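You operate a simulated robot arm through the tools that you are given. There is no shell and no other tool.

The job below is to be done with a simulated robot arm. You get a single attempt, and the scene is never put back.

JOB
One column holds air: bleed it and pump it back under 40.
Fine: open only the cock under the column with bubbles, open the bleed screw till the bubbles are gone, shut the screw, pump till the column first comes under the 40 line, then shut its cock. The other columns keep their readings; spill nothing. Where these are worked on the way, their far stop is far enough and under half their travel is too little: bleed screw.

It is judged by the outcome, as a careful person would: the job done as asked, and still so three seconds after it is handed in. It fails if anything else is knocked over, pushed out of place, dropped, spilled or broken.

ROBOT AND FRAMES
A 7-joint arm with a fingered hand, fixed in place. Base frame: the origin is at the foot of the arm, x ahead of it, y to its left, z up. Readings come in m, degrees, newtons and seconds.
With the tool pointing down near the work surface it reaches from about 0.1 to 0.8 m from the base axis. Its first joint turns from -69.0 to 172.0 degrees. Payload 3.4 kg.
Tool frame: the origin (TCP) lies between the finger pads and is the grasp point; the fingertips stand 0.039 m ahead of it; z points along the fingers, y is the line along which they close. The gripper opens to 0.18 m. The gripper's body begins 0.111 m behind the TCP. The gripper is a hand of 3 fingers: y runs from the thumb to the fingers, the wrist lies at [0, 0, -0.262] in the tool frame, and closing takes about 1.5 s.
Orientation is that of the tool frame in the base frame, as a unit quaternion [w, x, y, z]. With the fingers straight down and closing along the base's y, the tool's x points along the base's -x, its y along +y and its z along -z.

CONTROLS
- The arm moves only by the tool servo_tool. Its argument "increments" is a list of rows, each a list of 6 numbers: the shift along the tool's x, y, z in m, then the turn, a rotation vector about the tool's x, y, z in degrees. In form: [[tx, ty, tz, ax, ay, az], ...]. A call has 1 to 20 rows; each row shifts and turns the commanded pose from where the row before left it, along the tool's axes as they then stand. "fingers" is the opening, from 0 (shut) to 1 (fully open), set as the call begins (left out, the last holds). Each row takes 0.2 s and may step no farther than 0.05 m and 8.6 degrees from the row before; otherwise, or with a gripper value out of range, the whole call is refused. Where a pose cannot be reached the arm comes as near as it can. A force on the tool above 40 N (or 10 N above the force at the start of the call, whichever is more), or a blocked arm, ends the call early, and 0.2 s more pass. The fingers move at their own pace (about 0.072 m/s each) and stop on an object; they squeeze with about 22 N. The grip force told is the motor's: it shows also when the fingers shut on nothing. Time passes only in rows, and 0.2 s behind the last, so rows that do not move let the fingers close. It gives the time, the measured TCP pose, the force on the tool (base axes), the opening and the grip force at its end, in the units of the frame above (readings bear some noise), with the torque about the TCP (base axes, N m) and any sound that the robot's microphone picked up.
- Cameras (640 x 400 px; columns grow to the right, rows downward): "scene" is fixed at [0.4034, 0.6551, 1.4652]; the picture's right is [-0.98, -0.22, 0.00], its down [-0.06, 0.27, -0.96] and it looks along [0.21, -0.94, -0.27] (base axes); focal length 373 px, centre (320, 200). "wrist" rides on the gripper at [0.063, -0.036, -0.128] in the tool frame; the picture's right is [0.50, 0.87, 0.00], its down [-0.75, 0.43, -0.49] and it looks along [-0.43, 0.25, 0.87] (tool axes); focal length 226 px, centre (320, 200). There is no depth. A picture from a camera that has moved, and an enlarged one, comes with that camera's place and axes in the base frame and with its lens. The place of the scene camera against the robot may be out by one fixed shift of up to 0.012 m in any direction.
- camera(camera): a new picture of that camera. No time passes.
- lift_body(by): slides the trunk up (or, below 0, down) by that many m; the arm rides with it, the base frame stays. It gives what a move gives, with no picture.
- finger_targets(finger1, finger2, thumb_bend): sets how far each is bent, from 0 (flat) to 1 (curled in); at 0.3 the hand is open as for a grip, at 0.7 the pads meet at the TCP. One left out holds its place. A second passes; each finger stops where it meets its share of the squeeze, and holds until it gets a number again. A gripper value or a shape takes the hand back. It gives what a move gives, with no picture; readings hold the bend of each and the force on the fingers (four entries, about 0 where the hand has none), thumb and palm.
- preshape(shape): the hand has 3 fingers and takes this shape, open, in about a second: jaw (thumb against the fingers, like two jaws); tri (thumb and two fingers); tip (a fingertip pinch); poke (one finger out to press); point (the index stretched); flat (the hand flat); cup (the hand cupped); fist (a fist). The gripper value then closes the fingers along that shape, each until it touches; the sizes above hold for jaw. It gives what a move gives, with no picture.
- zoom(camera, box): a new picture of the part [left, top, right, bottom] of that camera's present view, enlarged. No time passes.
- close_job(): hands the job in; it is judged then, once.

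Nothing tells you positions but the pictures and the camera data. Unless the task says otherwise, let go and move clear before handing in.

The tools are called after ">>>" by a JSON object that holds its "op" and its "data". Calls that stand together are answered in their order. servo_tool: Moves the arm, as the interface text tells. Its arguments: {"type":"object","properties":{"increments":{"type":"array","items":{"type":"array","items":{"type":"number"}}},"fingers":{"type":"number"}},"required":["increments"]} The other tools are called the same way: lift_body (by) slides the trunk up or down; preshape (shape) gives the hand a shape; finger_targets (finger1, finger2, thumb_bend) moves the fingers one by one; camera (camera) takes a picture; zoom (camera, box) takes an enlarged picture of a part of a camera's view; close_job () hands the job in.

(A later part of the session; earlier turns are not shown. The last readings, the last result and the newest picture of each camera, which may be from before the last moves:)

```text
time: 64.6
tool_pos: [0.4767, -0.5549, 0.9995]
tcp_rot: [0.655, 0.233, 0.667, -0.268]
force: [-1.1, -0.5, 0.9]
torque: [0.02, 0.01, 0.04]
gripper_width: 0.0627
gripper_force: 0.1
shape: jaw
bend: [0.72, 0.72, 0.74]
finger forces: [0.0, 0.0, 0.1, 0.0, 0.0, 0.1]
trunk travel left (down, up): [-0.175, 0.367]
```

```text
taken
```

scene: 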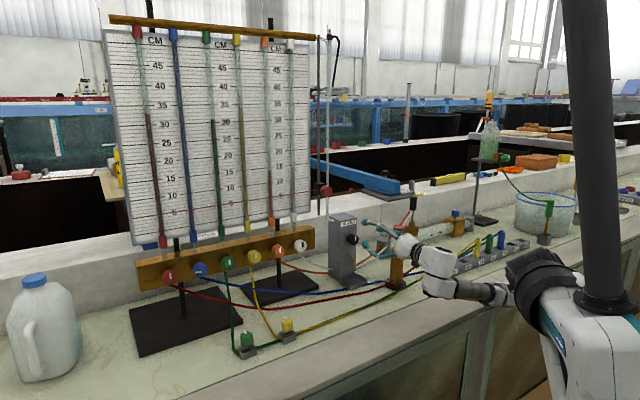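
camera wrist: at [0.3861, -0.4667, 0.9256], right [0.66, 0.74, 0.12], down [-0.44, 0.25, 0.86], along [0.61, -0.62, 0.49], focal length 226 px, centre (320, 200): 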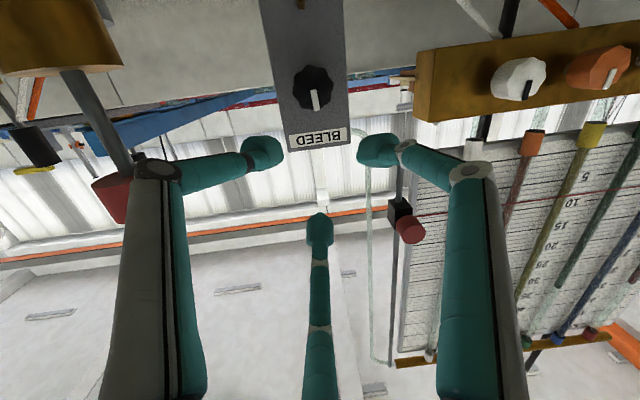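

The arm posture didn't change, so I'll use the trunk slide instead to lift everything straight up.

>>> {"op": "lift_body", "data": {"by": 0.15}}

>>> {"op": "camera", "data": {"camera": "scene"}}

>>> {"op": "camera", "data": {"camera": "wrist"}}

```text
time: 66.3
tool_pos: [0.4781, -0.5559, 1.1479]
tcp_rot: [0.654, 0.233, 0.668, -0.268]
force: [-0.1, 0.3, -0.3]
torque: [-0.01, -0.02, -0.01]
gripper_width: 0.0629
gripper_force: 0.0
shape: jaw
bend: [0.72, 0.72, 0.74]
finger forces: [0.0, 0.0, 0.0, 0.0, 0.0, 0.0]
trunk travel left (down, up): [-0.325, 0.217]
```

```text
taken
```

scene: 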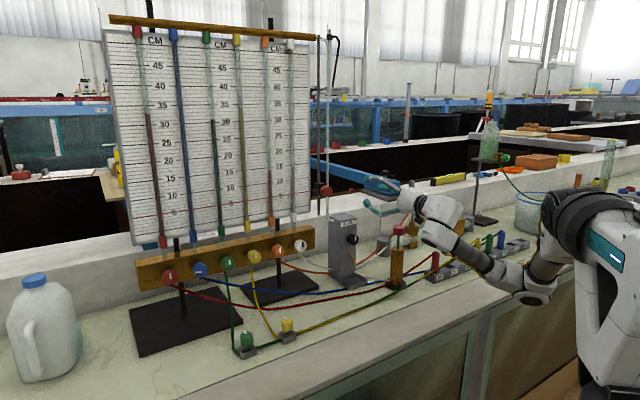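

```text
taken
camera wrist: at [0.3554, -0.5021, 1.0861], right [0.56, 0.63, -0.54], down [-0.06, 0.68, 0.73], along [0.83, -0.38, 0.41], focal length 226 px, centre (320, 200)
```

wrist: 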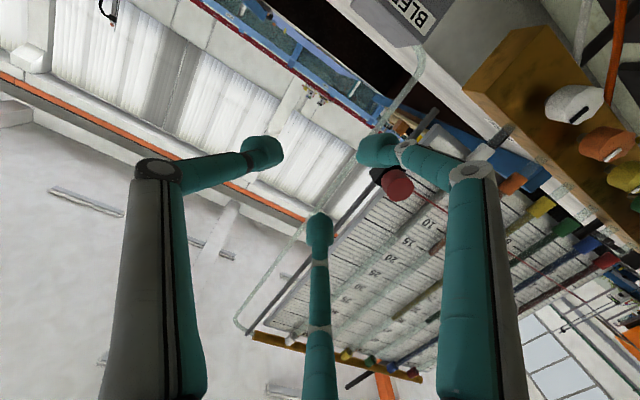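

Raised by the trunk, the hand is clear of everything. Now I'll tilt it downward step by step.

>>> {"op": "servo_tool", "data": {"increments": [[0, 0, 0, 0, 8.4, 0], [0, 0, 0, 0, 8.4, 0], [0, 0, 0, 0, 8.4, 0], [0, 0, 0, 0, 8.4, 0], [0, 0, 0, 0, 8.4, 0], [0, 0, 0, 0, 0, 0]]}}

>>> {"op": "camera", "data": {"camera": "scene"}}

>>> {"op": "camera", "data": {"camera": "wrist"}}

```text
time: 67.8
tool_pos: [0.4764, -0.5558, 1.1473]
tcp_rot: [0.371, 0.314, 0.858, -0.165]
force: [0.0, 0.2, -0.6]
torque: [0.01, -0.01, -0.02]
gripper_width: 0.0628
gripper_force: 0.2
shape: jaw
bend: [0.72, 0.72, 0.74]
finger forces: [0.1, 0.0, 0.1, 0.0, 0.0, 0.0]
trunk travel left (down, up): [-0.325, 0.217]
```

```text
taken
```

scene: 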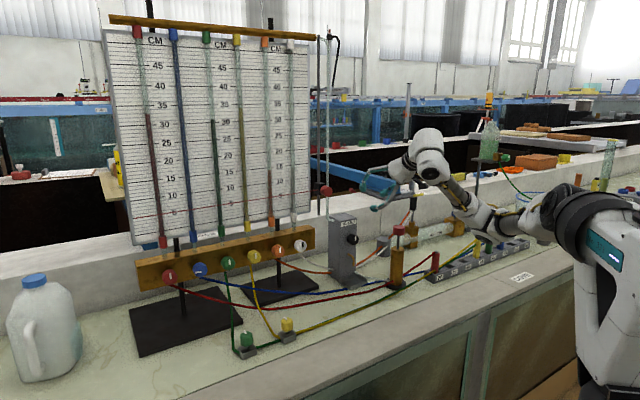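

```text
taken
camera wrist: at [0.3519, -0.4918, 1.1872], right [0.31, 0.86, -0.42], down [0.42, 0.27, 0.87], along [0.85, -0.44, -0.28], focal length 226 px, centre (320, 200)
```

wrist: 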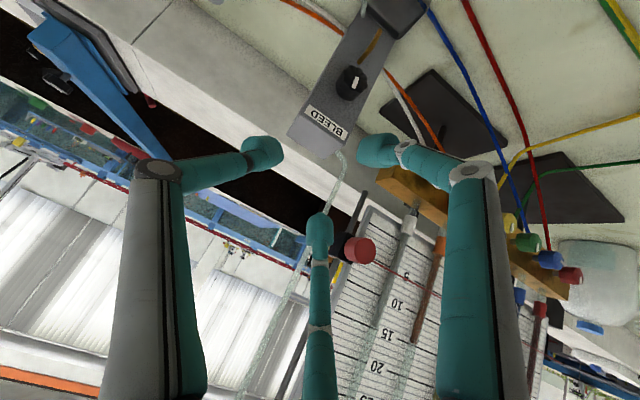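

The tilt works in this posture. I'll continue to vertical, then move over the pump.

>>> {"op": "servo_tool", "data": {"increments": [[0, 0, 0, 0, 8.4, 0], [0, 0, 0, 0, 8.4, 0], [0, 0, 0, 0, 8.4, 0], [0, 0, 0, 0, 8.4, 0], [0, 0, 0, 0, 8.4, 0], [0, 0, 0, 0, 6, 0], [0, 0, 0, 0, 0, 0]]}}

>>> {"op": "camera", "data": {"camera": "scene"}}

>>> {"op": "camera", "data": {"camera": "wrist"}}

```text
time: 69.3
tool_pos: [0.4748, -0.5534, 1.1511]
tcp_rot: [-0.008, 0.354, 0.935, -0.025]
force: [-0.4, 0.3, 0.1]
torque: [0.02, 0.0, 0.0]
gripper_width: 0.0629
gripper_force: 0.1
shape: jaw
bend: [0.72, 0.72, 0.74]
finger forces: [0.0, 0.0, 0.0, 0.1, 0.1, 0.0]
trunk travel left (down, up): [-0.325, 0.217]
```

```text
taken
```

scene: 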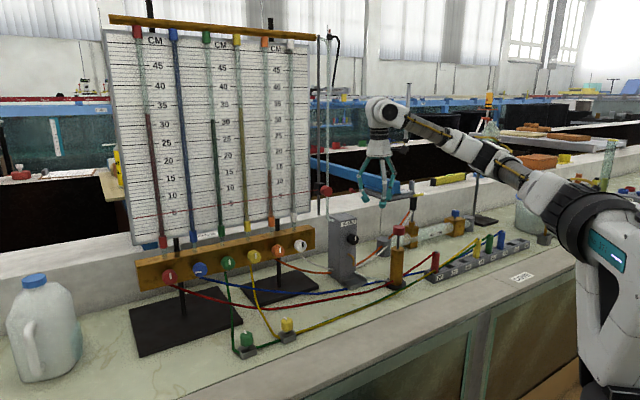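

```text
taken
camera wrist: at [0.4078, -0.5358, 1.2788], right [0.2, 0.98, -0.05], down [0.87, -0.15, 0.47], along [0.45, -0.13, -0.88], focal length 226 px, centre (320, 200)
```

wrist: 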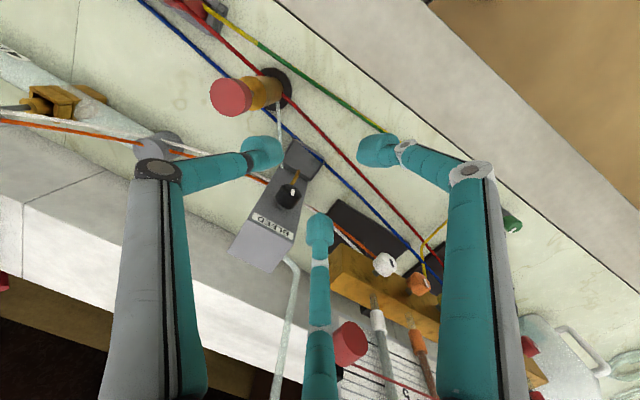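

The hand now points straight down with the elbow up, and the pump's red knob is in view. I'll enlarge both views to fix its position.

>>> {"op": "zoom", "data": {"camera": "wrist", "box": [160, 40, 340, 160]}}

>>> {"op": "zoom", "data": {"camera": "scene", "box": [340, 180, 460, 300]}}

>>> {"op": "zoom", "data": {"camera": "scene", "box": [110, 10, 310, 250]}}

```text
3.33 times, centred on (250, 100) of wrist
camera zoom: at [0.4078, -0.5358, 1.2788], right [0.2, 0.98, -0.05], down [0.87, -0.15, 0.47], along [0.45, -0.13, -0.88], focal length 754 px, centre (553, 533)
```

zoom: 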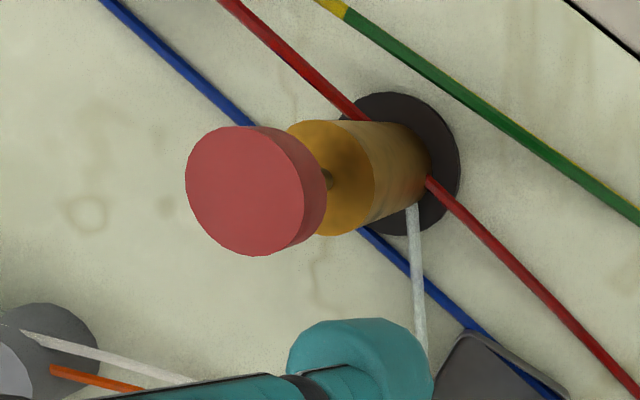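

```text
3.33 times, centred on (400, 240) of scene
camera zoom: at [0.4034, 0.6551, 1.4652], right [-0.98, -0.22, 0.0], down [-0.06, 0.27, -0.96], along [0.21, -0.94, -0.27], focal length 1244 px, centre (53, 67)
```

zoom: 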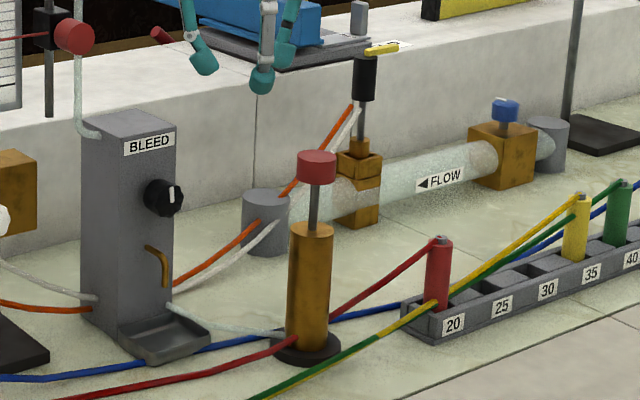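

```text
1.67 times, centred on (210, 130) of scene
camera zoom: at [0.4034, 0.6551, 1.4652], right [-0.98, -0.22, 0.0], down [-0.06, 0.27, -0.96], along [0.21, -0.94, -0.27], focal length 622 px, centre (503, 317)
```

zoom: 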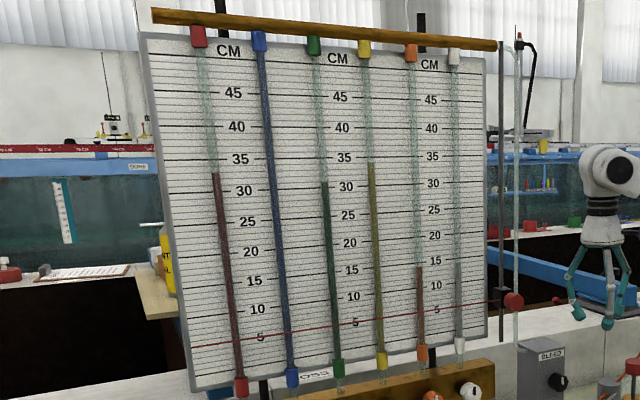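

The pump's knob top works out to about (0.4025, -0.661, 0.989), with roughly 0.05 m of rod showing. I'll move the hand to just above it, straighten to vertical and check alignment.

>>> {"op": "servo_tool", "data": {"increments": [[-0.0043, -0.0314, 0.0, 0, 0, 0], [-0.0043, -0.0314, 0.0, 0, 0, 0], [-0.0043, -0.0314, 0.0, 0, 0, 0], [-0.0043, -0.0314, 0.0, 0, 0, 0], [0, 0, 0.02, -3.0, 0.2, 0], [0, 0, 0.02, 0, 0, 0], [0, 0, 0.01, 0, 0, 0], [0, 0, 0, 0, 0, 0]]}}

>>> {"op": "camera", "data": {"camera": "wrist"}}

>>> {"op": "zoom", "data": {"camera": "scene", "box": [320, 150, 460, 300]}}

```text
time: 71.2
tool_pos: [0.4062, -0.6613, 1.1048]
tcp_rot: [0.0, 0.354, 0.935, 0.002]
force: [-0.5, 0.1, -1.0]
torque: [-0.01, -0.01, 0.01]
gripper_width: 0.0626
gripper_force: 0.1
shape: jaw
bend: [0.72, 0.72, 0.74]
finger forces: [0.0, 0.0, 0.0, 0.0, 0.0, 0.0]
trunk travel left (down, up): [-0.325, 0.217]
```

```text
taken
camera wrist: at [0.336, -0.6481, 1.2315], right [0.2, 0.98, 0.0], down [0.85, -0.17, 0.49], along [0.48, -0.1, -0.87], focal length 226 px, centre (320, 200)
```

wrist: 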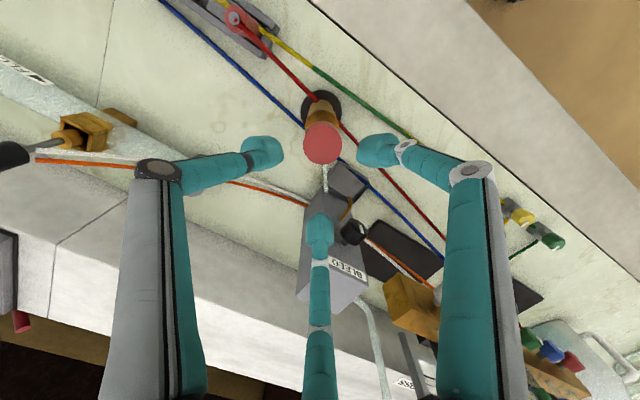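

```text
2.67 times, centred on (390, 225) of scene
camera zoom: at [0.4034, 0.6551, 1.4652], right [-0.98, -0.22, 0.0], down [-0.06, 0.27, -0.96], along [0.21, -0.94, -0.27], focal length 995 px, centre (133, 133)
```

zoom: 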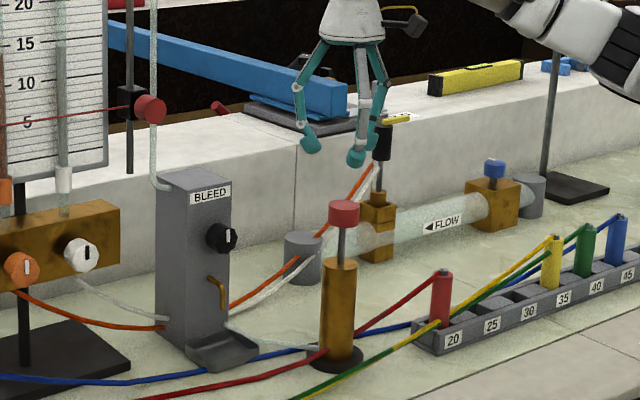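

The pump knob is directly below with its top at about z = 0.99. I'll close the fingers to make a blunt pusher, centre it, and come down close.

>>> {"op": "servo_tool", "data": {"increments": [[0.004, 0, 0, 0, 0, 0], [0, 0, 0, 0, 0, 0], [0, 0, 0, 0, 0, 0], [0, 0, 0.015, 0, 0, 0], [0, 0, 0.015, 0, 0, 0], [0, 0, 0.015, 0, 0, 0], [0, 0, 0, 0, 0, 0]], "fingers": 0.0}}

>>> {"op": "camera", "data": {"camera": "wrist"}}

>>> {"op": "zoom", "data": {"camera": "scene", "box": [340, 170, 460, 290]}}

```text
time: 72.8
tool_pos: [0.4031, -0.6586, 1.0604]
tcp_rot: [0.0, 0.354, 0.935, 0.001]
force: [0.1, -0.3, 0.3]
torque: [0.01, 0.01, 0.03]
gripper_width: 0.0
gripper_force: 22.0
shape: jaw
bend: [0.66, 0.66, 0.66]
finger forces: [0.0, 0.0, 0.0, 0.1, 0.0, 0.0]
trunk travel left (down, up): [-0.325, 0.217]
```

```text
taken
camera wrist: at [0.3324, -0.6459, 1.1864], right [0.2, 0.98, 0.0], down [0.85, -0.17, 0.49], along [0.48, -0.1, -0.87], focal length 226 px, centre (320, 200)
```

wrist: 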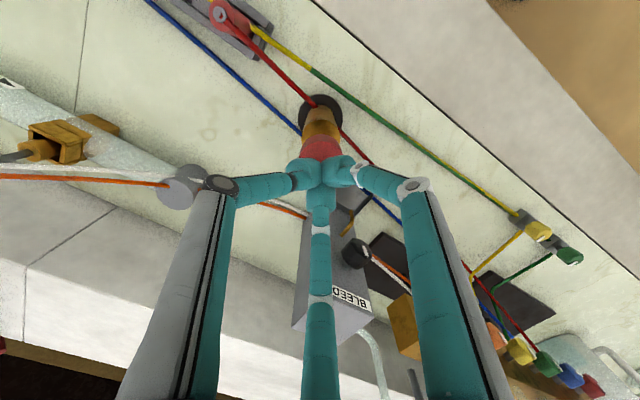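

```text
3.33 times, centred on (400, 230) of scene
camera zoom: at [0.4034, 0.6551, 1.4652], right [-0.98, -0.22, 0.0], down [-0.06, 0.27, -0.96], along [0.21, -0.94, -0.27], focal length 1244 px, centre (53, 100)
```

zoom: 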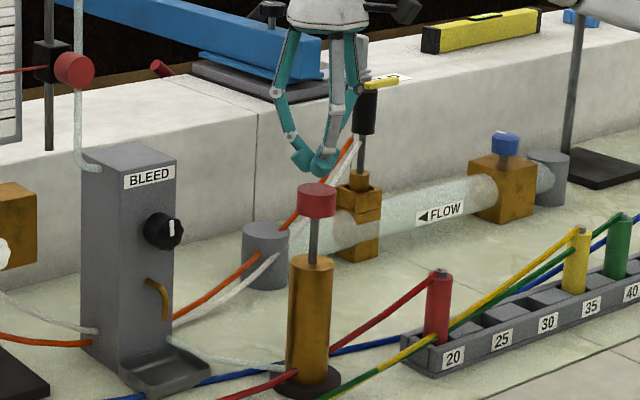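

The closed fingertips sit right above the red knob. I'll lower slowly until I feel contact and see how the plunger responds.

>>> {"op": "servo_tool", "data": {"increments": [[0, 0, 0.008, 0, 0, 0], [0, 0, 0.008, 0, 0, 0], [0, 0, 0.006, 0, 0, 0], [0, 0, 0.006, 0, 0, 0]]}}

>>> {"op": "zoom", "data": {"camera": "scene", "box": [340, 170, 460, 290]}}

>>> {"op": "zoom", "data": {"camera": "scene", "box": [110, 10, 310, 130]}}

```text
time: 73.8
tool_pos: [0.4023, -0.6606, 1.0322]
tcp_rot: [0.0, 0.354, 0.935, 0.002]
force: [0.8, 0.2, 2.1]
torque: [0.01, -0.01, 0.01]
gripper_width: 0.0001
gripper_force: 22.3
shape: jaw
bend: [0.66, 0.66, 0.66]
finger forces: [0.0, 0.0, 0.0, 0.1, 0.0, 0.0]
trunk travel left (down, up): [-0.325, 0.217]
```

```text
3.33 times, centred on (400, 230) of scene
camera zoom: at [0.4034, 0.6551, 1.4652], right [-0.98, -0.22, 0.0], down [-0.06, 0.27, -0.96], along [0.21, -0.94, -0.27], focal length 1244 px, centre (53, 100)
```

zoom: 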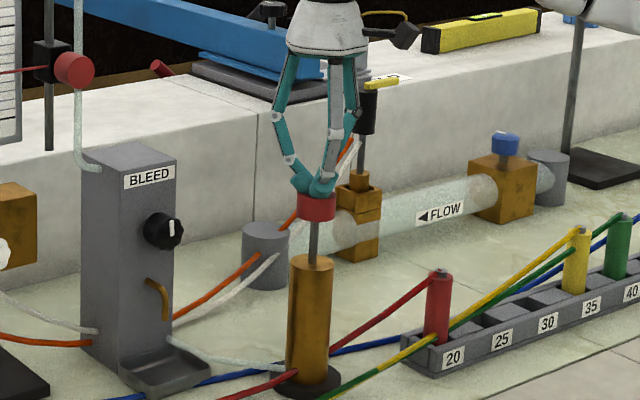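

```text
3.20 times, centred on (210, 70) of scene
camera zoom: at [0.4034, 0.6551, 1.4652], right [-0.98, -0.22, 0.0], down [-0.06, 0.27, -0.96], along [0.21, -0.94, -0.27], focal length 1194 px, centre (672, 616)
```

zoom: 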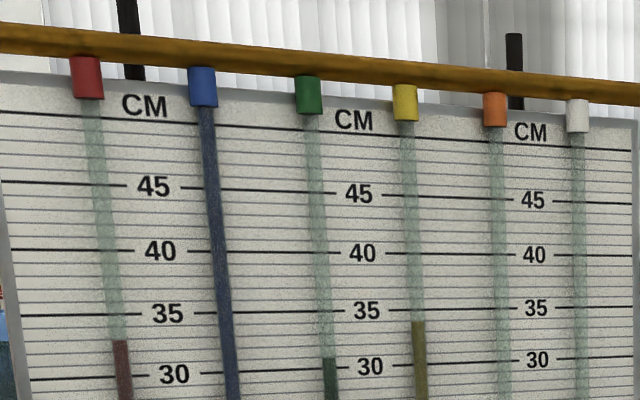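

Contact is made with a light force. I'll push down two centimetres and check the column.

>>> {"op": "servo_tool", "data": {"increments": [[0, 0, 0.006, 0, 0, 0], [0, 0, 0.006, 0, 0, 0], [0, 0, 0.006, 0, 0, 0], [0, 0, 0, 0, 0, 0]]}}

>>> {"op": "zoom", "data": {"camera": "scene", "box": [340, 170, 460, 290]}}

>>> {"op": "zoom", "data": {"camera": "scene", "box": [110, 10, 310, 130]}}

```text
time: 74.8
tool_pos: [0.4023, -0.6592, 1.0147]
tcp_rot: [-0.001, 0.355, 0.935, 0.001]
force: [-0.1, -0.2, 3.8]
torque: [-0.07, 0.01, -0.01]
gripper_width: 0.0001
gripper_force: 21.6
shape: jaw
bend: [0.66, 0.66, 0.66]
finger forces: [0.1, 0.1, 0.0, 0.2, 0.0, 0.1]
trunk travel left (down, up): [-0.325, 0.217]
```

```text
3.33 times, centred on (400, 230) of scene
camera zoom: at [0.4034, 0.6551, 1.4652], right [-0.98, -0.22, 0.0], down [-0.06, 0.27, -0.96], along [0.21, -0.94, -0.27], focal length 1244 px, centre (53, 100)
```

zoom: 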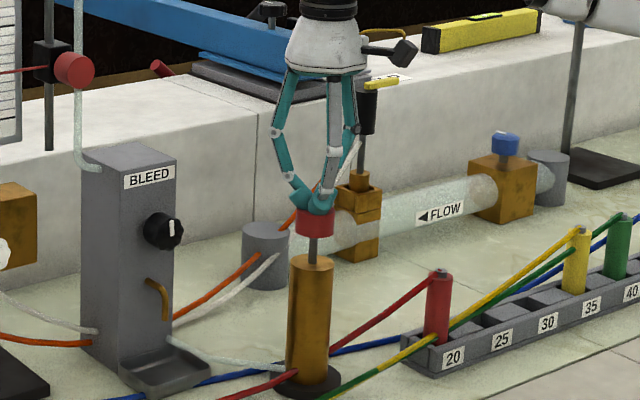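

```text
3.20 times, centred on (210, 70) of scene
camera zoom: at [0.4034, 0.6551, 1.4652], right [-0.98, -0.22, 0.0], down [-0.06, 0.27, -0.96], along [0.21, -0.94, -0.27], focal length 1194 px, centre (672, 616)
```

zoom: 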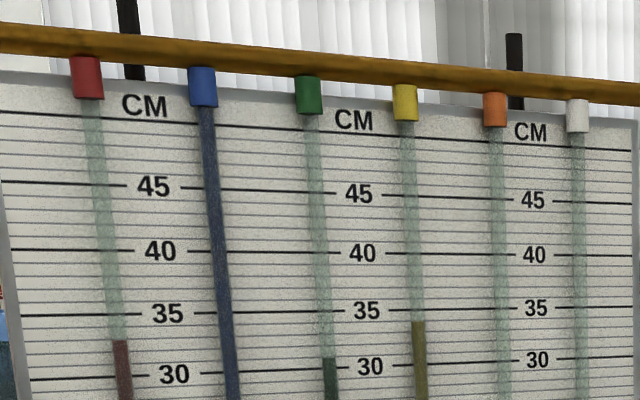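

The plunger moves with light, spring-like force and the column has not moved yet. I'll push further.

>>> {"op": "servo_tool", "data": {"increments": [[0, 0, 0.006, 0, 0, 0], [0, 0, 0.006, 0, 0, 0], [0, 0, 0.005, 0, 0, 0], [0, 0, 0, 0, 0, 0]]}}

>>> {"op": "zoom", "data": {"camera": "scene", "box": [340, 170, 460, 290]}}

>>> {"op": "zoom", "data": {"camera": "scene", "box": [110, 10, 310, 130]}}

```text
time: 75.8
tool_pos: [0.4026, -0.6589, 0.9968]
tcp_rot: [0.0, 0.355, 0.935, 0.001]
force: [0.3, -0.6, 5.5]
torque: [-0.03, -0.02, -0.04]
gripper_width: 0.0
gripper_force: 22.2
shape: jaw
bend: [0.66, 0.66, 0.66]
finger forces: [0.0, 0.0, 0.1, 0.2, 0.1, 0.1]
trunk travel left (down, up): [-0.325, 0.217]
```

```text
3.33 times, centred on (400, 230) of scene
camera zoom: at [0.4034, 0.6551, 1.4652], right [-0.98, -0.22, 0.0], down [-0.06, 0.27, -0.96], along [0.21, -0.94, -0.27], focal length 1244 px, centre (53, 100)
```

zoom: 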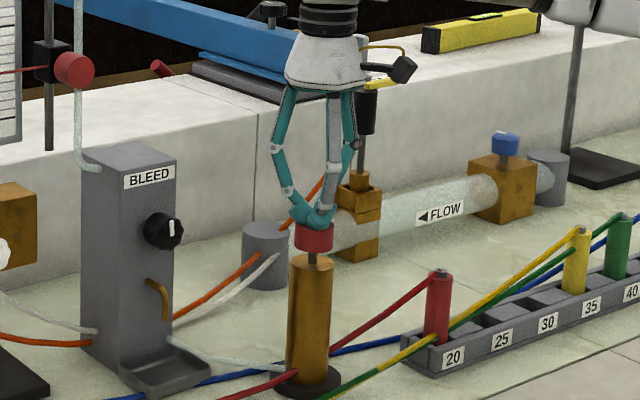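

```text
3.20 times, centred on (210, 70) of scene
camera zoom: at [0.4034, 0.6551, 1.4652], right [-0.98, -0.22, 0.0], down [-0.06, 0.27, -0.96], along [0.21, -0.94, -0.27], focal length 1194 px, centre (672, 616)
```

zoom: 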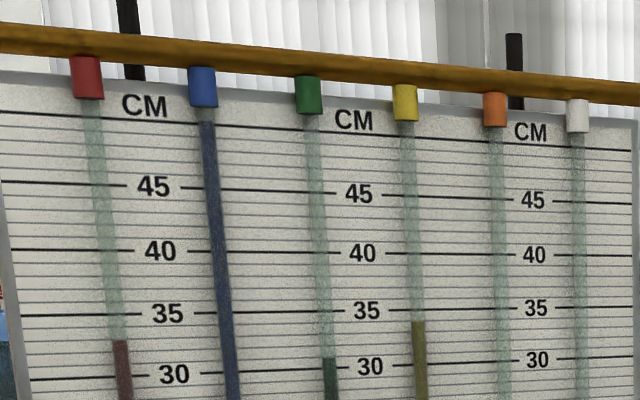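

The column has just begun to fall (about 50). I'll push the rest of the stroke and look.

>>> {"op": "servo_tool", "data": {"increments": [[0, 0, 0.005, 0, 0, 0], [0, 0, 0.004, 0, 0, 0], [0, 0, 0, 0, 0, 0]]}}

>>> {"op": "zoom", "data": {"camera": "scene", "box": [110, 10, 310, 130]}}

>>> {"op": "zoom", "data": {"camera": "scene", "box": [340, 170, 460, 290]}}

```text
time: 76.5
tool_pos: [0.4016, -0.6595, 0.99]
tcp_rot: [0.001, 0.355, 0.935, 0.0]
force: [2.7, -3.6, 22.3]
torque: [-0.15, -0.08, 0.01]
gripper_width: 0.0001
gripper_force: 22.0
shape: jaw
bend: [0.67, 0.67, 0.67]
finger forces: [0.1, 0.0, 0.0, 0.0, 0.0, 0.0]
trunk travel left (down, up): [-0.325, 0.217]
```

```text
3.20 times, centred on (210, 70) of scene
camera zoom: at [0.4034, 0.6551, 1.4652], right [-0.98, -0.22, 0.0], down [-0.06, 0.27, -0.96], along [0.21, -0.94, -0.27], focal length 1194 px, centre (672, 616)
```

zoom: 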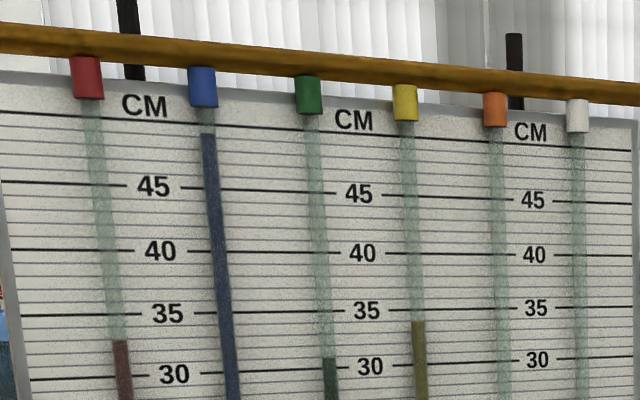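

```text
3.33 times, centred on (400, 230) of scene
camera zoom: at [0.4034, 0.6551, 1.4652], right [-0.98, -0.22, 0.0], down [-0.06, 0.27, -0.96], along [0.21, -0.94, -0.27], focal length 1244 px, centre (53, 100)
```

zoom: 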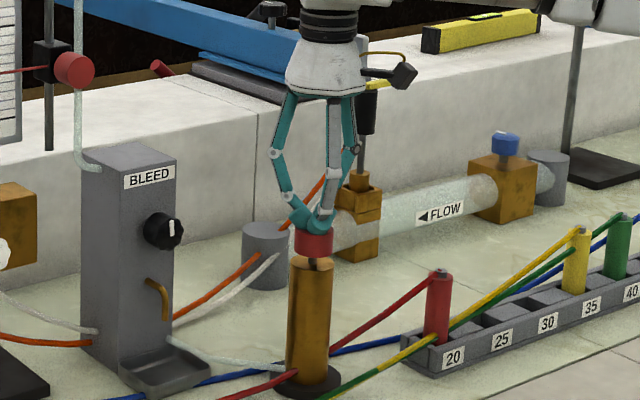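

The plunger is at the bottom and the column is near 49. I'll lift up and see whether it springs back and how far the column drops per stroke.

>>> {"op": "servo_tool", "data": {"increments": [[0, 0, -0.012, 0, 0, 0], [0, 0, -0.012, 0, 0, 0], [0, 0, -0.012, 0, 0, 0], [0, 0, -0.008, 0, 0, 0], [0, 0, 0, 0, 0, 0]]}}

>>> {"op": "zoom", "data": {"camera": "scene", "box": [110, 10, 310, 130]}}

>>> {"op": "zoom", "data": {"camera": "scene", "box": [340, 170, 460, 290]}}

```text
time: 77.8
tool_pos: [0.4038, -0.6611, 1.0306]
tcp_rot: [-0.002, 0.355, 0.935, 0.002]
force: [-0.8, 0.0, 1.1]
torque: [0.05, 0.01, 0.02]
gripper_width: 0.0
gripper_force: 22.2
shape: jaw
bend: [0.67, 0.67, 0.66]
finger forces: [0.0, 0.0, 0.0, 0.1, 0.0, 0.0]
trunk travel left (down, up): [-0.325, 0.217]
```

```text
3.20 times, centred on (210, 70) of scene
camera zoom: at [0.4034, 0.6551, 1.4652], right [-0.98, -0.22, 0.0], down [-0.06, 0.27, -0.96], along [0.21, -0.94, -0.27], focal length 1194 px, centre (672, 616)
```

zoom: 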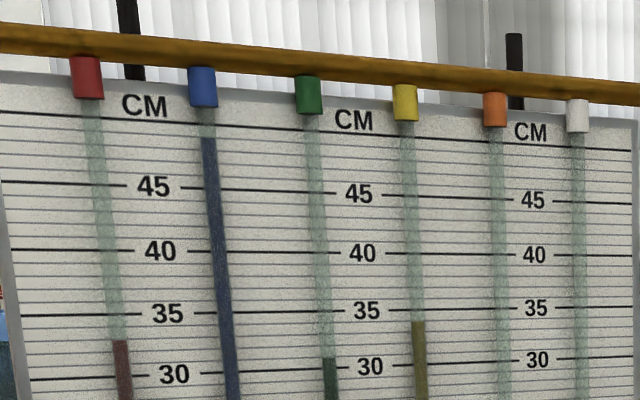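

```text
3.33 times, centred on (400, 230) of scene
camera zoom: at [0.4034, 0.6551, 1.4652], right [-0.98, -0.22, 0.0], down [-0.06, 0.27, -0.96], along [0.21, -0.94, -0.27], focal length 1244 px, centre (53, 100)
```

zoom: 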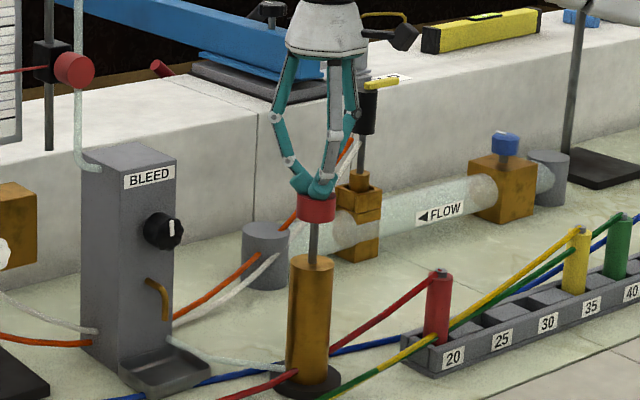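

The plunger springs back, and one stroke lowered the column from about 51 to 48.7. I'll do one full stroke at a time and read the column after each.

>>> {"op": "servo_tool", "data": {"increments": [[0, 0, 0.0105, 0, 0, 0], [0, 0, 0.0105, 0, 0, 0], [0, 0, 0.0105, 0, 0, 0], [0, 0, 0.0105, 0, 0, 0], [0, 0, 0, 0, 0, 0], [0, 0, -0.0105, 0, 0, 0], [0, 0, -0.0105, 0, 0, 0], [0, 0, -0.0105, 0, 0, 0], [0, 0, -0.0105, 0, 0, 0], [0, 0, 0, 0, 0, 0], [0, 0, 0, 0, 0, 0]]}}

>>> {"op": "zoom", "data": {"camera": "scene", "box": [110, 10, 310, 130]}}

```text
time: 80.2
tool_pos: [0.4037, -0.6604, 1.0326]
tcp_rot: [0.0, 0.355, 0.935, 0.001]
force: [0.5, 0.3, 0.8]
torque: [0.0, -0.02, -0.04]
gripper_width: 0.0
gripper_force: 22.3
shape: jaw
bend: [0.67, 0.67, 0.66]
finger forces: [0.0, 0.0, 0.0, 0.0, 0.0, 0.0]
trunk travel left (down, up): [-0.325, 0.217]
```

```text
3.20 times, centred on (210, 70) of scene
camera zoom: at [0.4034, 0.6551, 1.4652], right [-0.98, -0.22, 0.0], down [-0.06, 0.27, -0.96], along [0.21, -0.94, -0.27], focal length 1194 px, centre (672, 616)
```

zoom: 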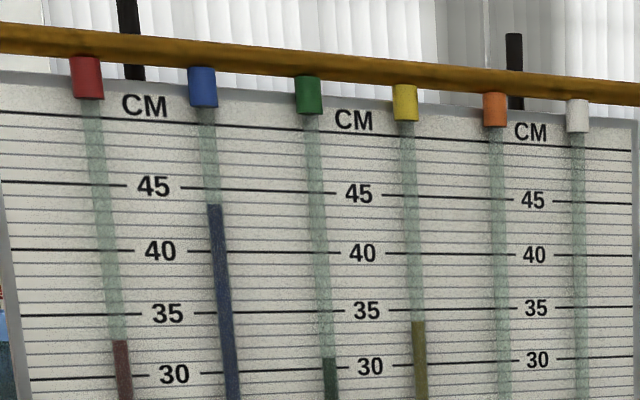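

That stroke brought the column to about 43.7. I'll let it settle for a moment and read again before the next one.

>>> {"op": "servo_tool", "data": {"increments": [[0, 0, 0, 0, 0, 0], [0, 0, 0, 0, 0, 0], [0, 0, 0, 0, 0, 0]]}}

>>> {"op": "zoom", "data": {"camera": "scene", "box": [130, 40, 230, 120]}}

```text
time: 81.0
tool_pos: [0.403, -0.6594, 1.0328]
tcp_rot: [-0.001, 0.354, 0.935, 0.001]
force: [-1.1, -0.1, 1.2]
torque: [-0.01, 0.0, 0.04]
gripper_width: 0.0
gripper_force: 21.6
shape: jaw
bend: [0.67, 0.67, 0.66]
finger forces: [0.0, 0.0, 0.1, 0.0, 0.0, 0.0]
trunk travel left (down, up): [-0.325, 0.217]
```

```text
5.00 times, centred on (180, 80) of scene
camera zoom: at [0.4034, 0.6551, 1.4652], right [-0.98, -0.22, 0.0], down [-0.06, 0.27, -0.96], along [0.21, -0.94, -0.27], focal length 1865 px, centre (1020, 800)
```

zoom: 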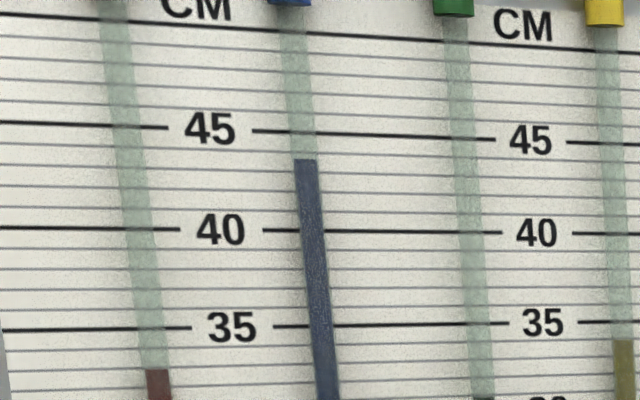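

It is steady at about 43.6, so one more stroke should bring it just under 40. I'll do exactly one stroke.

>>> {"op": "servo_tool", "data": {"increments": [[0, 0, 0.0105, 0, 0, 0], [0, 0, 0.0105, 0, 0, 0], [0, 0, 0.0105, 0, 0, 0], [0, 0, 0.0105, 0, 0, 0], [0, 0, 0, 0, 0, 0], [0, 0, -0.0105, 0, 0, 0], [0, 0, -0.0105, 0, 0, 0], [0, 0, -0.0105, 0, 0, 0], [0, 0, -0.0105, 0, 0, 0], [0, 0, -0.01, 0, 0, 0], [0, 0, 0, 0, 0, 0], [0, 0, 0, 0, 0, 0]]}}

>>> {"op": "zoom", "data": {"camera": "scene", "box": [130, 40, 230, 120]}}

>>> {"op": "zoom", "data": {"camera": "scene", "box": [110, 10, 310, 250]}}

```text
time: 83.5
tool_pos: [0.4035, -0.6613, 1.0407]
tcp_rot: [-0.002, 0.354, 0.935, 0.002]
force: [1.5, 1.0, -0.2]
torque: [0.04, -0.02, 0.05]
gripper_width: 0.0
gripper_force: 22.2
shape: jaw
bend: [0.67, 0.67, 0.66]
finger forces: [0.0, 0.0, 0.0, 0.1, 0.0, 0.1]
trunk travel left (down, up): [-0.325, 0.217]
```

```text
5.00 times, centred on (180, 80) of scene
camera zoom: at [0.4034, 0.6551, 1.4652], right [-0.98, -0.22, 0.0], down [-0.06, 0.27, -0.96], along [0.21, -0.94, -0.27], focal length 1865 px, centre (1020, 800)
```

zoom: 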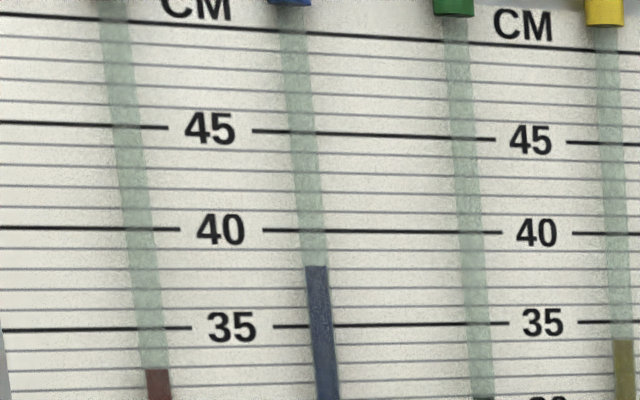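

```text
1.67 times, centred on (210, 130) of scene
camera zoom: at [0.4034, 0.6551, 1.4652], right [-0.98, -0.22, 0.0], down [-0.06, 0.27, -0.96], along [0.21, -0.94, -0.27], focal length 622 px, centre (503, 317)
```

zoom: 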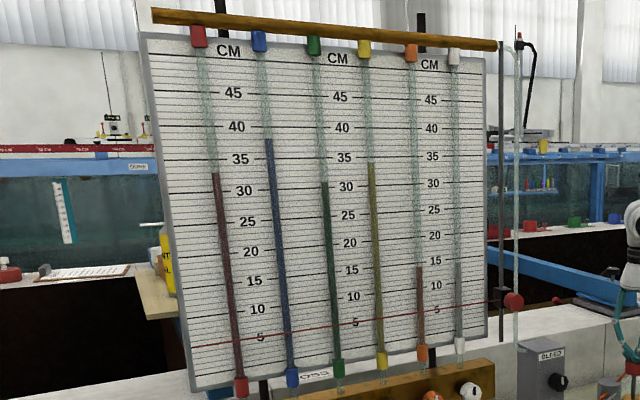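

The column now reads about 38, just under the 40 line, with no bubbles, and the other columns look unchanged. Now I'll rise from the pump and travel back toward the rack to shut the blue cock.

>>> {"op": "servo_tool", "data": {"increments": [[0, 0, -0.04, 0, 0, 0], [0, 0, -0.04, 0, 0, 0], [0, 0, -0.04, 0, 0, 0], [0, 0, -0.03, 0, 0, 0], [0.0129, 0.0421, 0, 0, 0, 0], [0.0129, 0.0421, 0, 0, 0, 0], [0.0129, 0.0421, 0, 0, 0, 0], [0.0129, 0.0421, 0, 0, 0, 0], [0.0129, 0.0421, 0, 0, 0, 0], [0.0129, 0.0421, 0, 0, 0, 0], [0.0129, 0.0421, 0, 0, 0, 0], [0.0129, 0.0421, 0, 0, 0, 0], [0, 0, 0, 0, 0, 0]]}}

>>> {"op": "camera", "data": {"camera": "scene"}}

```text
time: 86.3
tool_pos: [0.5527, -0.3339, 1.1501]
tcp_rot: [0.0, 0.354, 0.935, 0.002]
force: [0.5, 0.4, -0.6]
torque: [0.01, -0.01, -0.02]
gripper_width: 0.0001
gripper_force: 21.8
shape: jaw
bend: [0.67, 0.67, 0.66]
finger forces: [0.1, 0.0, 0.0, 0.0, 0.0, 0.1]
out of reach, approached as far as the arm can: row 2, 3, 4
trunk travel left (down, up): [-0.325, 0.217]
```

```text
taken
```

scene: 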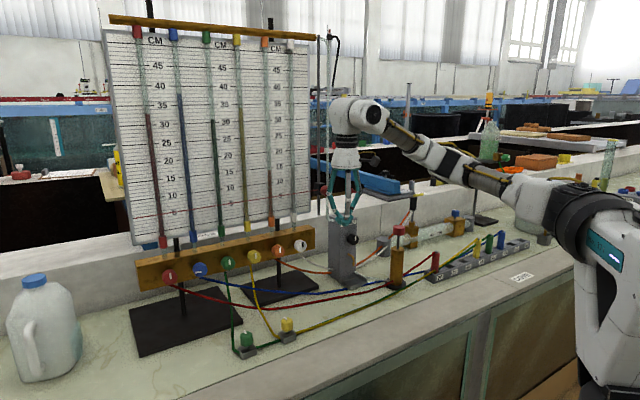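

The hand is halfway there, well above the bench. I'll continue to the spot in front of the rack.

>>> {"op": "servo_tool", "data": {"increments": [[0.0129, 0.0421, -0.008, 0, 0, 0], [0.0129, 0.0421, -0.008, 0, 0, 0], [0.0129, 0.0421, -0.008, 0, 0, 0], [0.0129, 0.0421, -0.008, 0, 0, 0], [0.0129, 0.0421, -0.008, 0, 0, 0], [0.0129, 0.0421, -0.008, 0, 0, 0], [0.0129, 0.0421, -0.008, 0, 0, 0], [0.0129, 0.0421, -0.008, 0, 0, 0], [0, 0, 0, 0, 0, 0]], "fingers": 0.33}}

>>> {"op": "camera", "data": {"camera": "scene"}}

```text
time: 88.3
tool_pos: [0.6987, -0.017, 1.2093]
tcp_rot: [-0.001, 0.353, 0.935, 0.0]
force: [0.3, 0.0, -0.6]
torque: [-0.03, -0.02, 0.03]
gripper_width: 0.059
gripper_force: 0.1
shape: jaw
bend: [0.72, 0.72, 0.74]
finger forces: [0.0, 0.0, 0.0, 0.0, 0.1, 0.0]
trunk travel left (down, up): [-0.325, 0.217]
```

```text
taken
```

scene: 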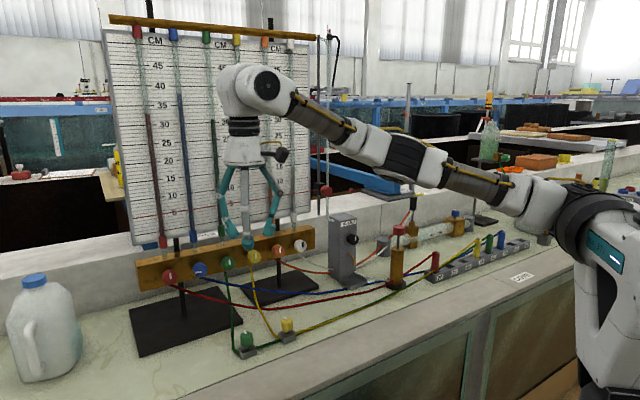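

I'll lower the trunk back to its starting height and then level the hand toward the rack.

>>> {"op": "lift_body", "data": {"by": -0.15}}

>>> {"op": "servo_tool", "data": {"increments": [[0, 0, -0.02, 0, -8.5, 0], [0, 0, -0.02, 0, -8.5, 0], [0, 0, 0, 0, -8.5, 0], [0, 0, 0, 0, -8.5, 0], [0, 0, 0, 0, -8.5, 0], [0, 0, 0, 0, -8.5, 0], [0, 0, 0, 0, -8.5, 0], [0, 0, 0, 0, -8.5, 0], [0, 0, 0, 0, -8.5, 0], [0, 0, 0, 0, -8.5, 0], [0, 0, 0, 0, -5, 0], [0, 0, 0, 0, 0, 0]]}}

>>> {"op": "camera", "data": {"camera": "scene"}}

```text
time: 90.1
tool_pos: [0.6948, -0.0151, 1.065]
tcp_rot: [0.0, 0.354, 0.935, 0.001]
force: [0.0, -0.3, -0.3]
torque: [0.0, -0.02, -0.03]
gripper_width: 0.059
gripper_force: 0.1
shape: jaw
bend: [0.72, 0.72, 0.74]
finger forces: [0.1, 0.0, 0.0, 0.0, 0.0, 0.0]
trunk travel left (down, up): [-0.175, 0.367]
```

```text
time: 92.7
tool_pos: [0.6948, -0.0118, 1.1028]
tcp_rot: [0.661, 0.251, 0.661, -0.25]
force: [0.1, -0.4, 0.3]
torque: [0.02, -0.01, 0.0]
gripper_width: 0.0591
gripper_force: 0.1
shape: jaw
bend: [0.72, 0.72, 0.74]
finger forces: [0.1, 0.0, 0.0, 0.0, 0.0, 0.0]
trunk travel left (down, up): [-0.175, 0.367]
```

```text
taken
```

scene: 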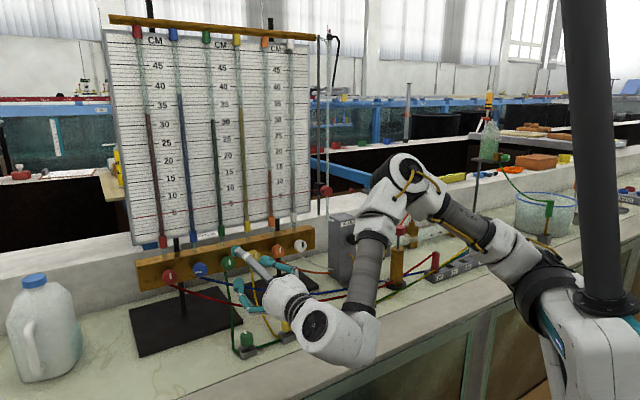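

The hand is level and square to the rack. I'll roll it to leave room for the clockwise closing turn and move to 0.10 m in front of the blue cock.

>>> {"op": "servo_tool", "data": {"increments": [[0, 0, 0, 0, 0, -8], [0, 0, 0, 0, 0, -8], [0, 0, 0, 0, 0, -8], [0, 0, 0, 0, 0, -8], [0, 0, 0, 0, 0, -8], [0, 0, 0, 0, 0, -8], [0, 0, 0, 0, 0, -8], [0, 0, 0, 0, 0, -8], [0, 0, 0, 0, 0, -8], [0, 0, 0, 0, 0, -8], [0.0033, 0.0202, 0.0341, 0, 0, 0], [0.0033, 0.0202, 0.0341, 0, 0, 0], [0.0033, 0.0202, 0.0341, 0, 0, 0], [0.0033, 0.0202, 0.0341, 0, 0, 0], [0.0033, 0.0202, 0.0341, 0, 0, 0], [0.0033, 0.0202, 0.0341, 0, 0, 0], [0.0033, 0.0202, 0.0341, 0, 0, 0], [0, 0, 0, 0, 0, 0]]}}

>>> {"op": "camera", "data": {"camera": "scene"}}

>>> {"op": "camera", "data": {"camera": "wrist"}}

```text
time: 96.5
tool_pos: [0.8717, -0.1673, 0.9626]
tcp_rot: [0.346, -0.233, 0.669, -0.615]
force: [-0.2, 0.2, -1.2]
torque: [0.0, -0.02, 0.01]
gripper_width: 0.0593
gripper_force: 0.1
shape: jaw
bend: [0.72, 0.72, 0.74]
finger forces: [0.0, 0.0, 0.0, 0.0, 0.0, 0.0]
trunk travel left (down, up): [-0.175, 0.367]
```

```text
taken
```

scene: 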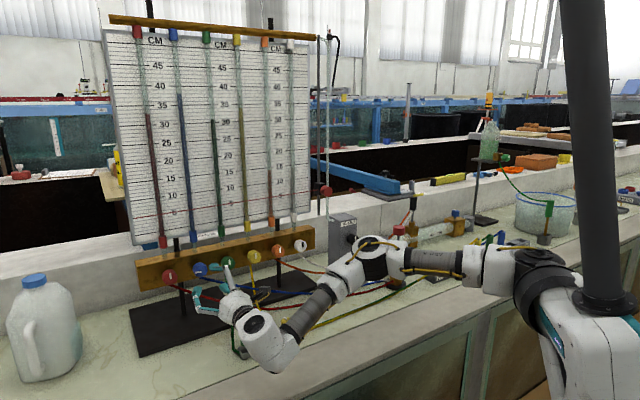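

```text
taken
camera wrist: at [0.7321, -0.1342, 0.9865], right [-0.23, -0.25, -0.94], down [0.17, 0.94, -0.3], along [0.96, -0.23, -0.17], focal length 226 px, centre (320, 200)
```

wrist: 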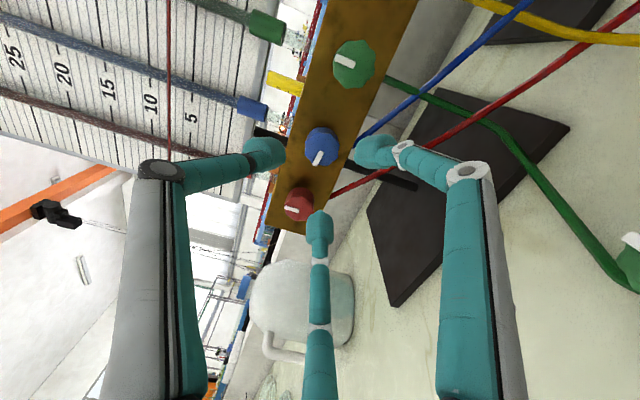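

The blue cock is in view with its mark horizontal. I'll correct the small offset and advance halfway, then check.

>>> {"op": "servo_tool", "data": {"increments": [[-0.0005, 0.002, 0.0125, 0, 0, 0], [-0.0005, 0.002, 0.0125, 0, 0, 0], [0, 0, 0.0125, 0, 0, 0], [0, 0, 0.0125, 0, 0, 0], [0, 0, 0, 0, 0, 0]]}}

>>> {"op": "zoom", "data": {"camera": "wrist", "box": [230, 90, 420, 250]}}

>>> {"op": "zoom", "data": {"camera": "scene", "box": [150, 235, 250, 305]}}

```text
time: 97.7
tool_pos: [0.912, -0.1994, 0.9541]
tcp_rot: [0.346, -0.234, 0.669, -0.615]
force: [-0.6, -0.2, -0.6]
torque: [-0.03, 0.01, 0.0]
gripper_width: 0.0593
gripper_force: 0.1
shape: jaw
bend: [0.72, 0.72, 0.74]
finger forces: [0.0, 0.0, 0.0, 0.1, 0.0, 0.0]
trunk travel left (down, up): [-0.175, 0.367]
```

```text
2.50 times, centred on (325, 170) of wrist
camera zoom: at [0.7712, -0.1671, 0.9785], right [-0.23, -0.25, -0.94], down [0.17, 0.94, -0.3], along [0.96, -0.23, -0.17], focal length 565 px, centre (308, 275)
```

zoom: 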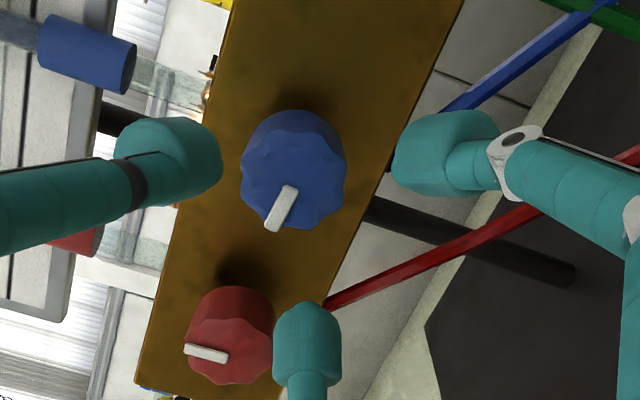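

```text
5.71 times, centred on (200, 270) of scene
camera zoom: at [0.4034, 0.6551, 1.4652], right [-0.98, -0.22, 0.0], down [-0.06, 0.27, -0.96], along [0.21, -0.94, -0.27], focal length 2132 px, centre (1006, -200)
```

zoom: 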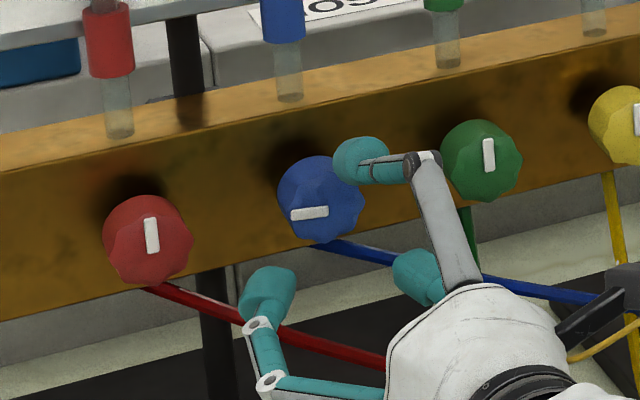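

Comparing with where the earlier grip succeeded, the hand is about 5 mm low. I'll raise it and advance most of the way.

>>> {"op": "servo_tool", "data": {"increments": [[0.0006, -0.0055, 0, 0, 0, 0], [0, 0, 0.0125, 0, 0, 0], [0, 0, 0.0125, 0, 0, 0], [0, 0, 0.01, 0, 0, 0], [0, 0, 0, 0, 0, 0]]}}

>>> {"op": "zoom", "data": {"camera": "wrist", "box": [230, 90, 420, 250]}}

>>> {"op": "zoom", "data": {"camera": "scene", "box": [150, 235, 250, 305]}}

```text
time: 98.9
tool_pos: [0.9371, -0.2251, 0.9599]
tcp_rot: [0.346, -0.233, 0.669, -0.615]
force: [0.5, -0.1, -0.5]
torque: [0.01, 0.0, -0.01]
gripper_width: 0.0592
gripper_force: 0.1
shape: jaw
bend: [0.72, 0.72, 0.74]
finger forces: [0.0, 0.0, 0.0, 0.1, 0.0, 0.0]
trunk travel left (down, up): [-0.175, 0.367]
```

```text
2.50 times, centred on (325, 170) of wrist
camera zoom: at [0.7971, -0.1923, 0.9838], right [-0.23, -0.25, -0.94], down [0.17, 0.94, -0.3], along [0.96, -0.23, -0.17], focal length 565 px, centre (308, 275)
```

zoom: 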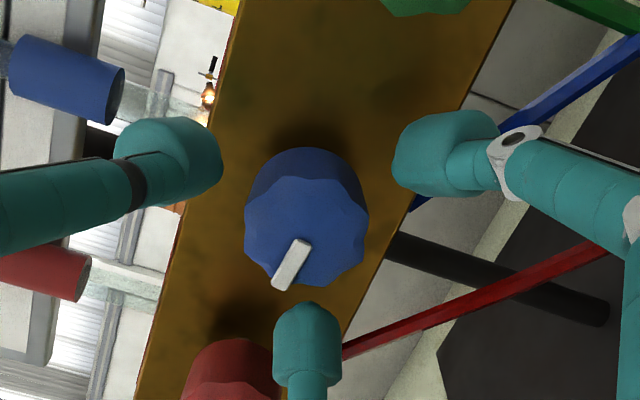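

```text
5.71 times, centred on (200, 270) of scene
camera zoom: at [0.4034, 0.6551, 1.4652], right [-0.98, -0.22, 0.0], down [-0.06, 0.27, -0.96], along [0.21, -0.94, -0.27], focal length 2132 px, centre (1006, -200)
```

zoom: 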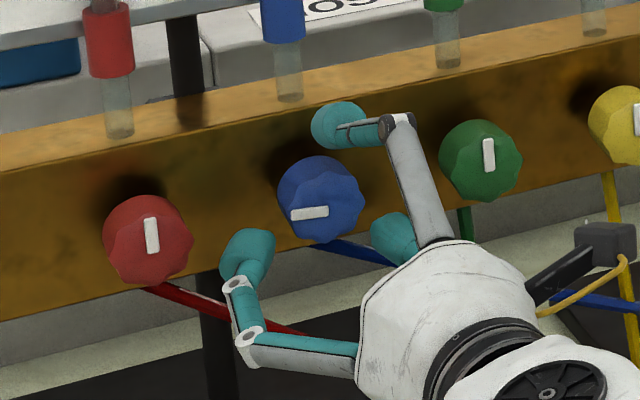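

The knob is centred between the fingertips. I'll go the last 15 mm and close on it.

>>> {"op": "servo_tool", "data": {"increments": [[0, 0, 0.008, 0, 0, 0], [0, 0, 0.0075, 0, 0, 0], [0, 0, 0, 0, 0, 0]]}}

>>> {"op": "servo_tool", "data": {"increments": [[0, 0, 0, 0, 0, 0], [0, 0, 0, 0, 0, 0], [0, 0, 0, 0, 0, 0], [0, 0, 0, 0, 0, 0]], "fingers": 0.12}}

>>> {"op": "zoom", "data": {"camera": "wrist", "box": [230, 90, 420, 250]}}

>>> {"op": "zoom", "data": {"camera": "scene", "box": [150, 235, 250, 305]}}

```text
time: 99.7
tool_pos: [0.9503, -0.2355, 0.9606]
tcp_rot: [0.347, -0.233, 0.668, -0.616]
force: [-0.2, -0.1, 0.3]
torque: [0.0, 0.01, -0.01]
gripper_width: 0.0591
gripper_force: 0.0
shape: jaw
bend: [0.72, 0.72, 0.74]
finger forces: [0.0, 0.0, 0.1, 0.0, 0.0, 0.0]
trunk travel left (down, up): [-0.175, 0.367]
```

```text
time: 100.7
tool_pos: [0.95, -0.2358, 0.9606]
tcp_rot: [0.346, -0.233, 0.669, -0.615]
force: [0.8, -0.6, 0.6]
torque: [-0.05, -0.03, -0.04]
gripper_width: 0.0317
gripper_force: 21.6
shape: jaw
bend: [0.72, 0.72, 0.74]
finger forces: [19.8, 20.1, 0.0, 0.0, 20.0, 0.1]
trunk travel left (down, up): [-0.175, 0.367]
```

```text
2.50 times, centred on (325, 170) of wrist
camera zoom: at [0.8096, -0.2034, 0.9842], right [-0.23, -0.25, -0.94], down [0.17, 0.94, -0.3], along [0.96, -0.23, -0.17], focal length 565 px, centre (308, 275)
```

zoom: 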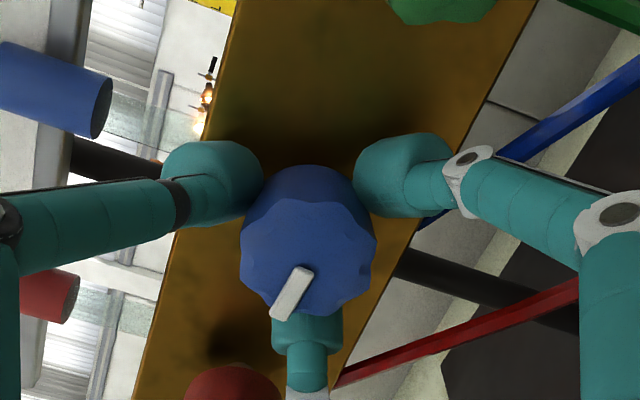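

```text
5.71 times, centred on (200, 270) of scene
camera zoom: at [0.4034, 0.6551, 1.4652], right [-0.98, -0.22, 0.0], down [-0.06, 0.27, -0.96], along [0.21, -0.94, -0.27], focal length 2132 px, centre (1006, -200)
```

zoom: 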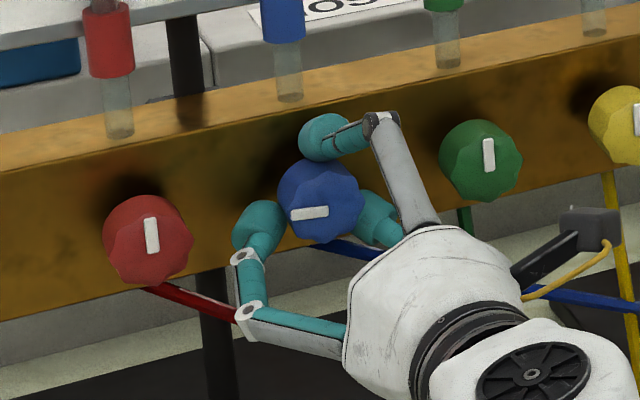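

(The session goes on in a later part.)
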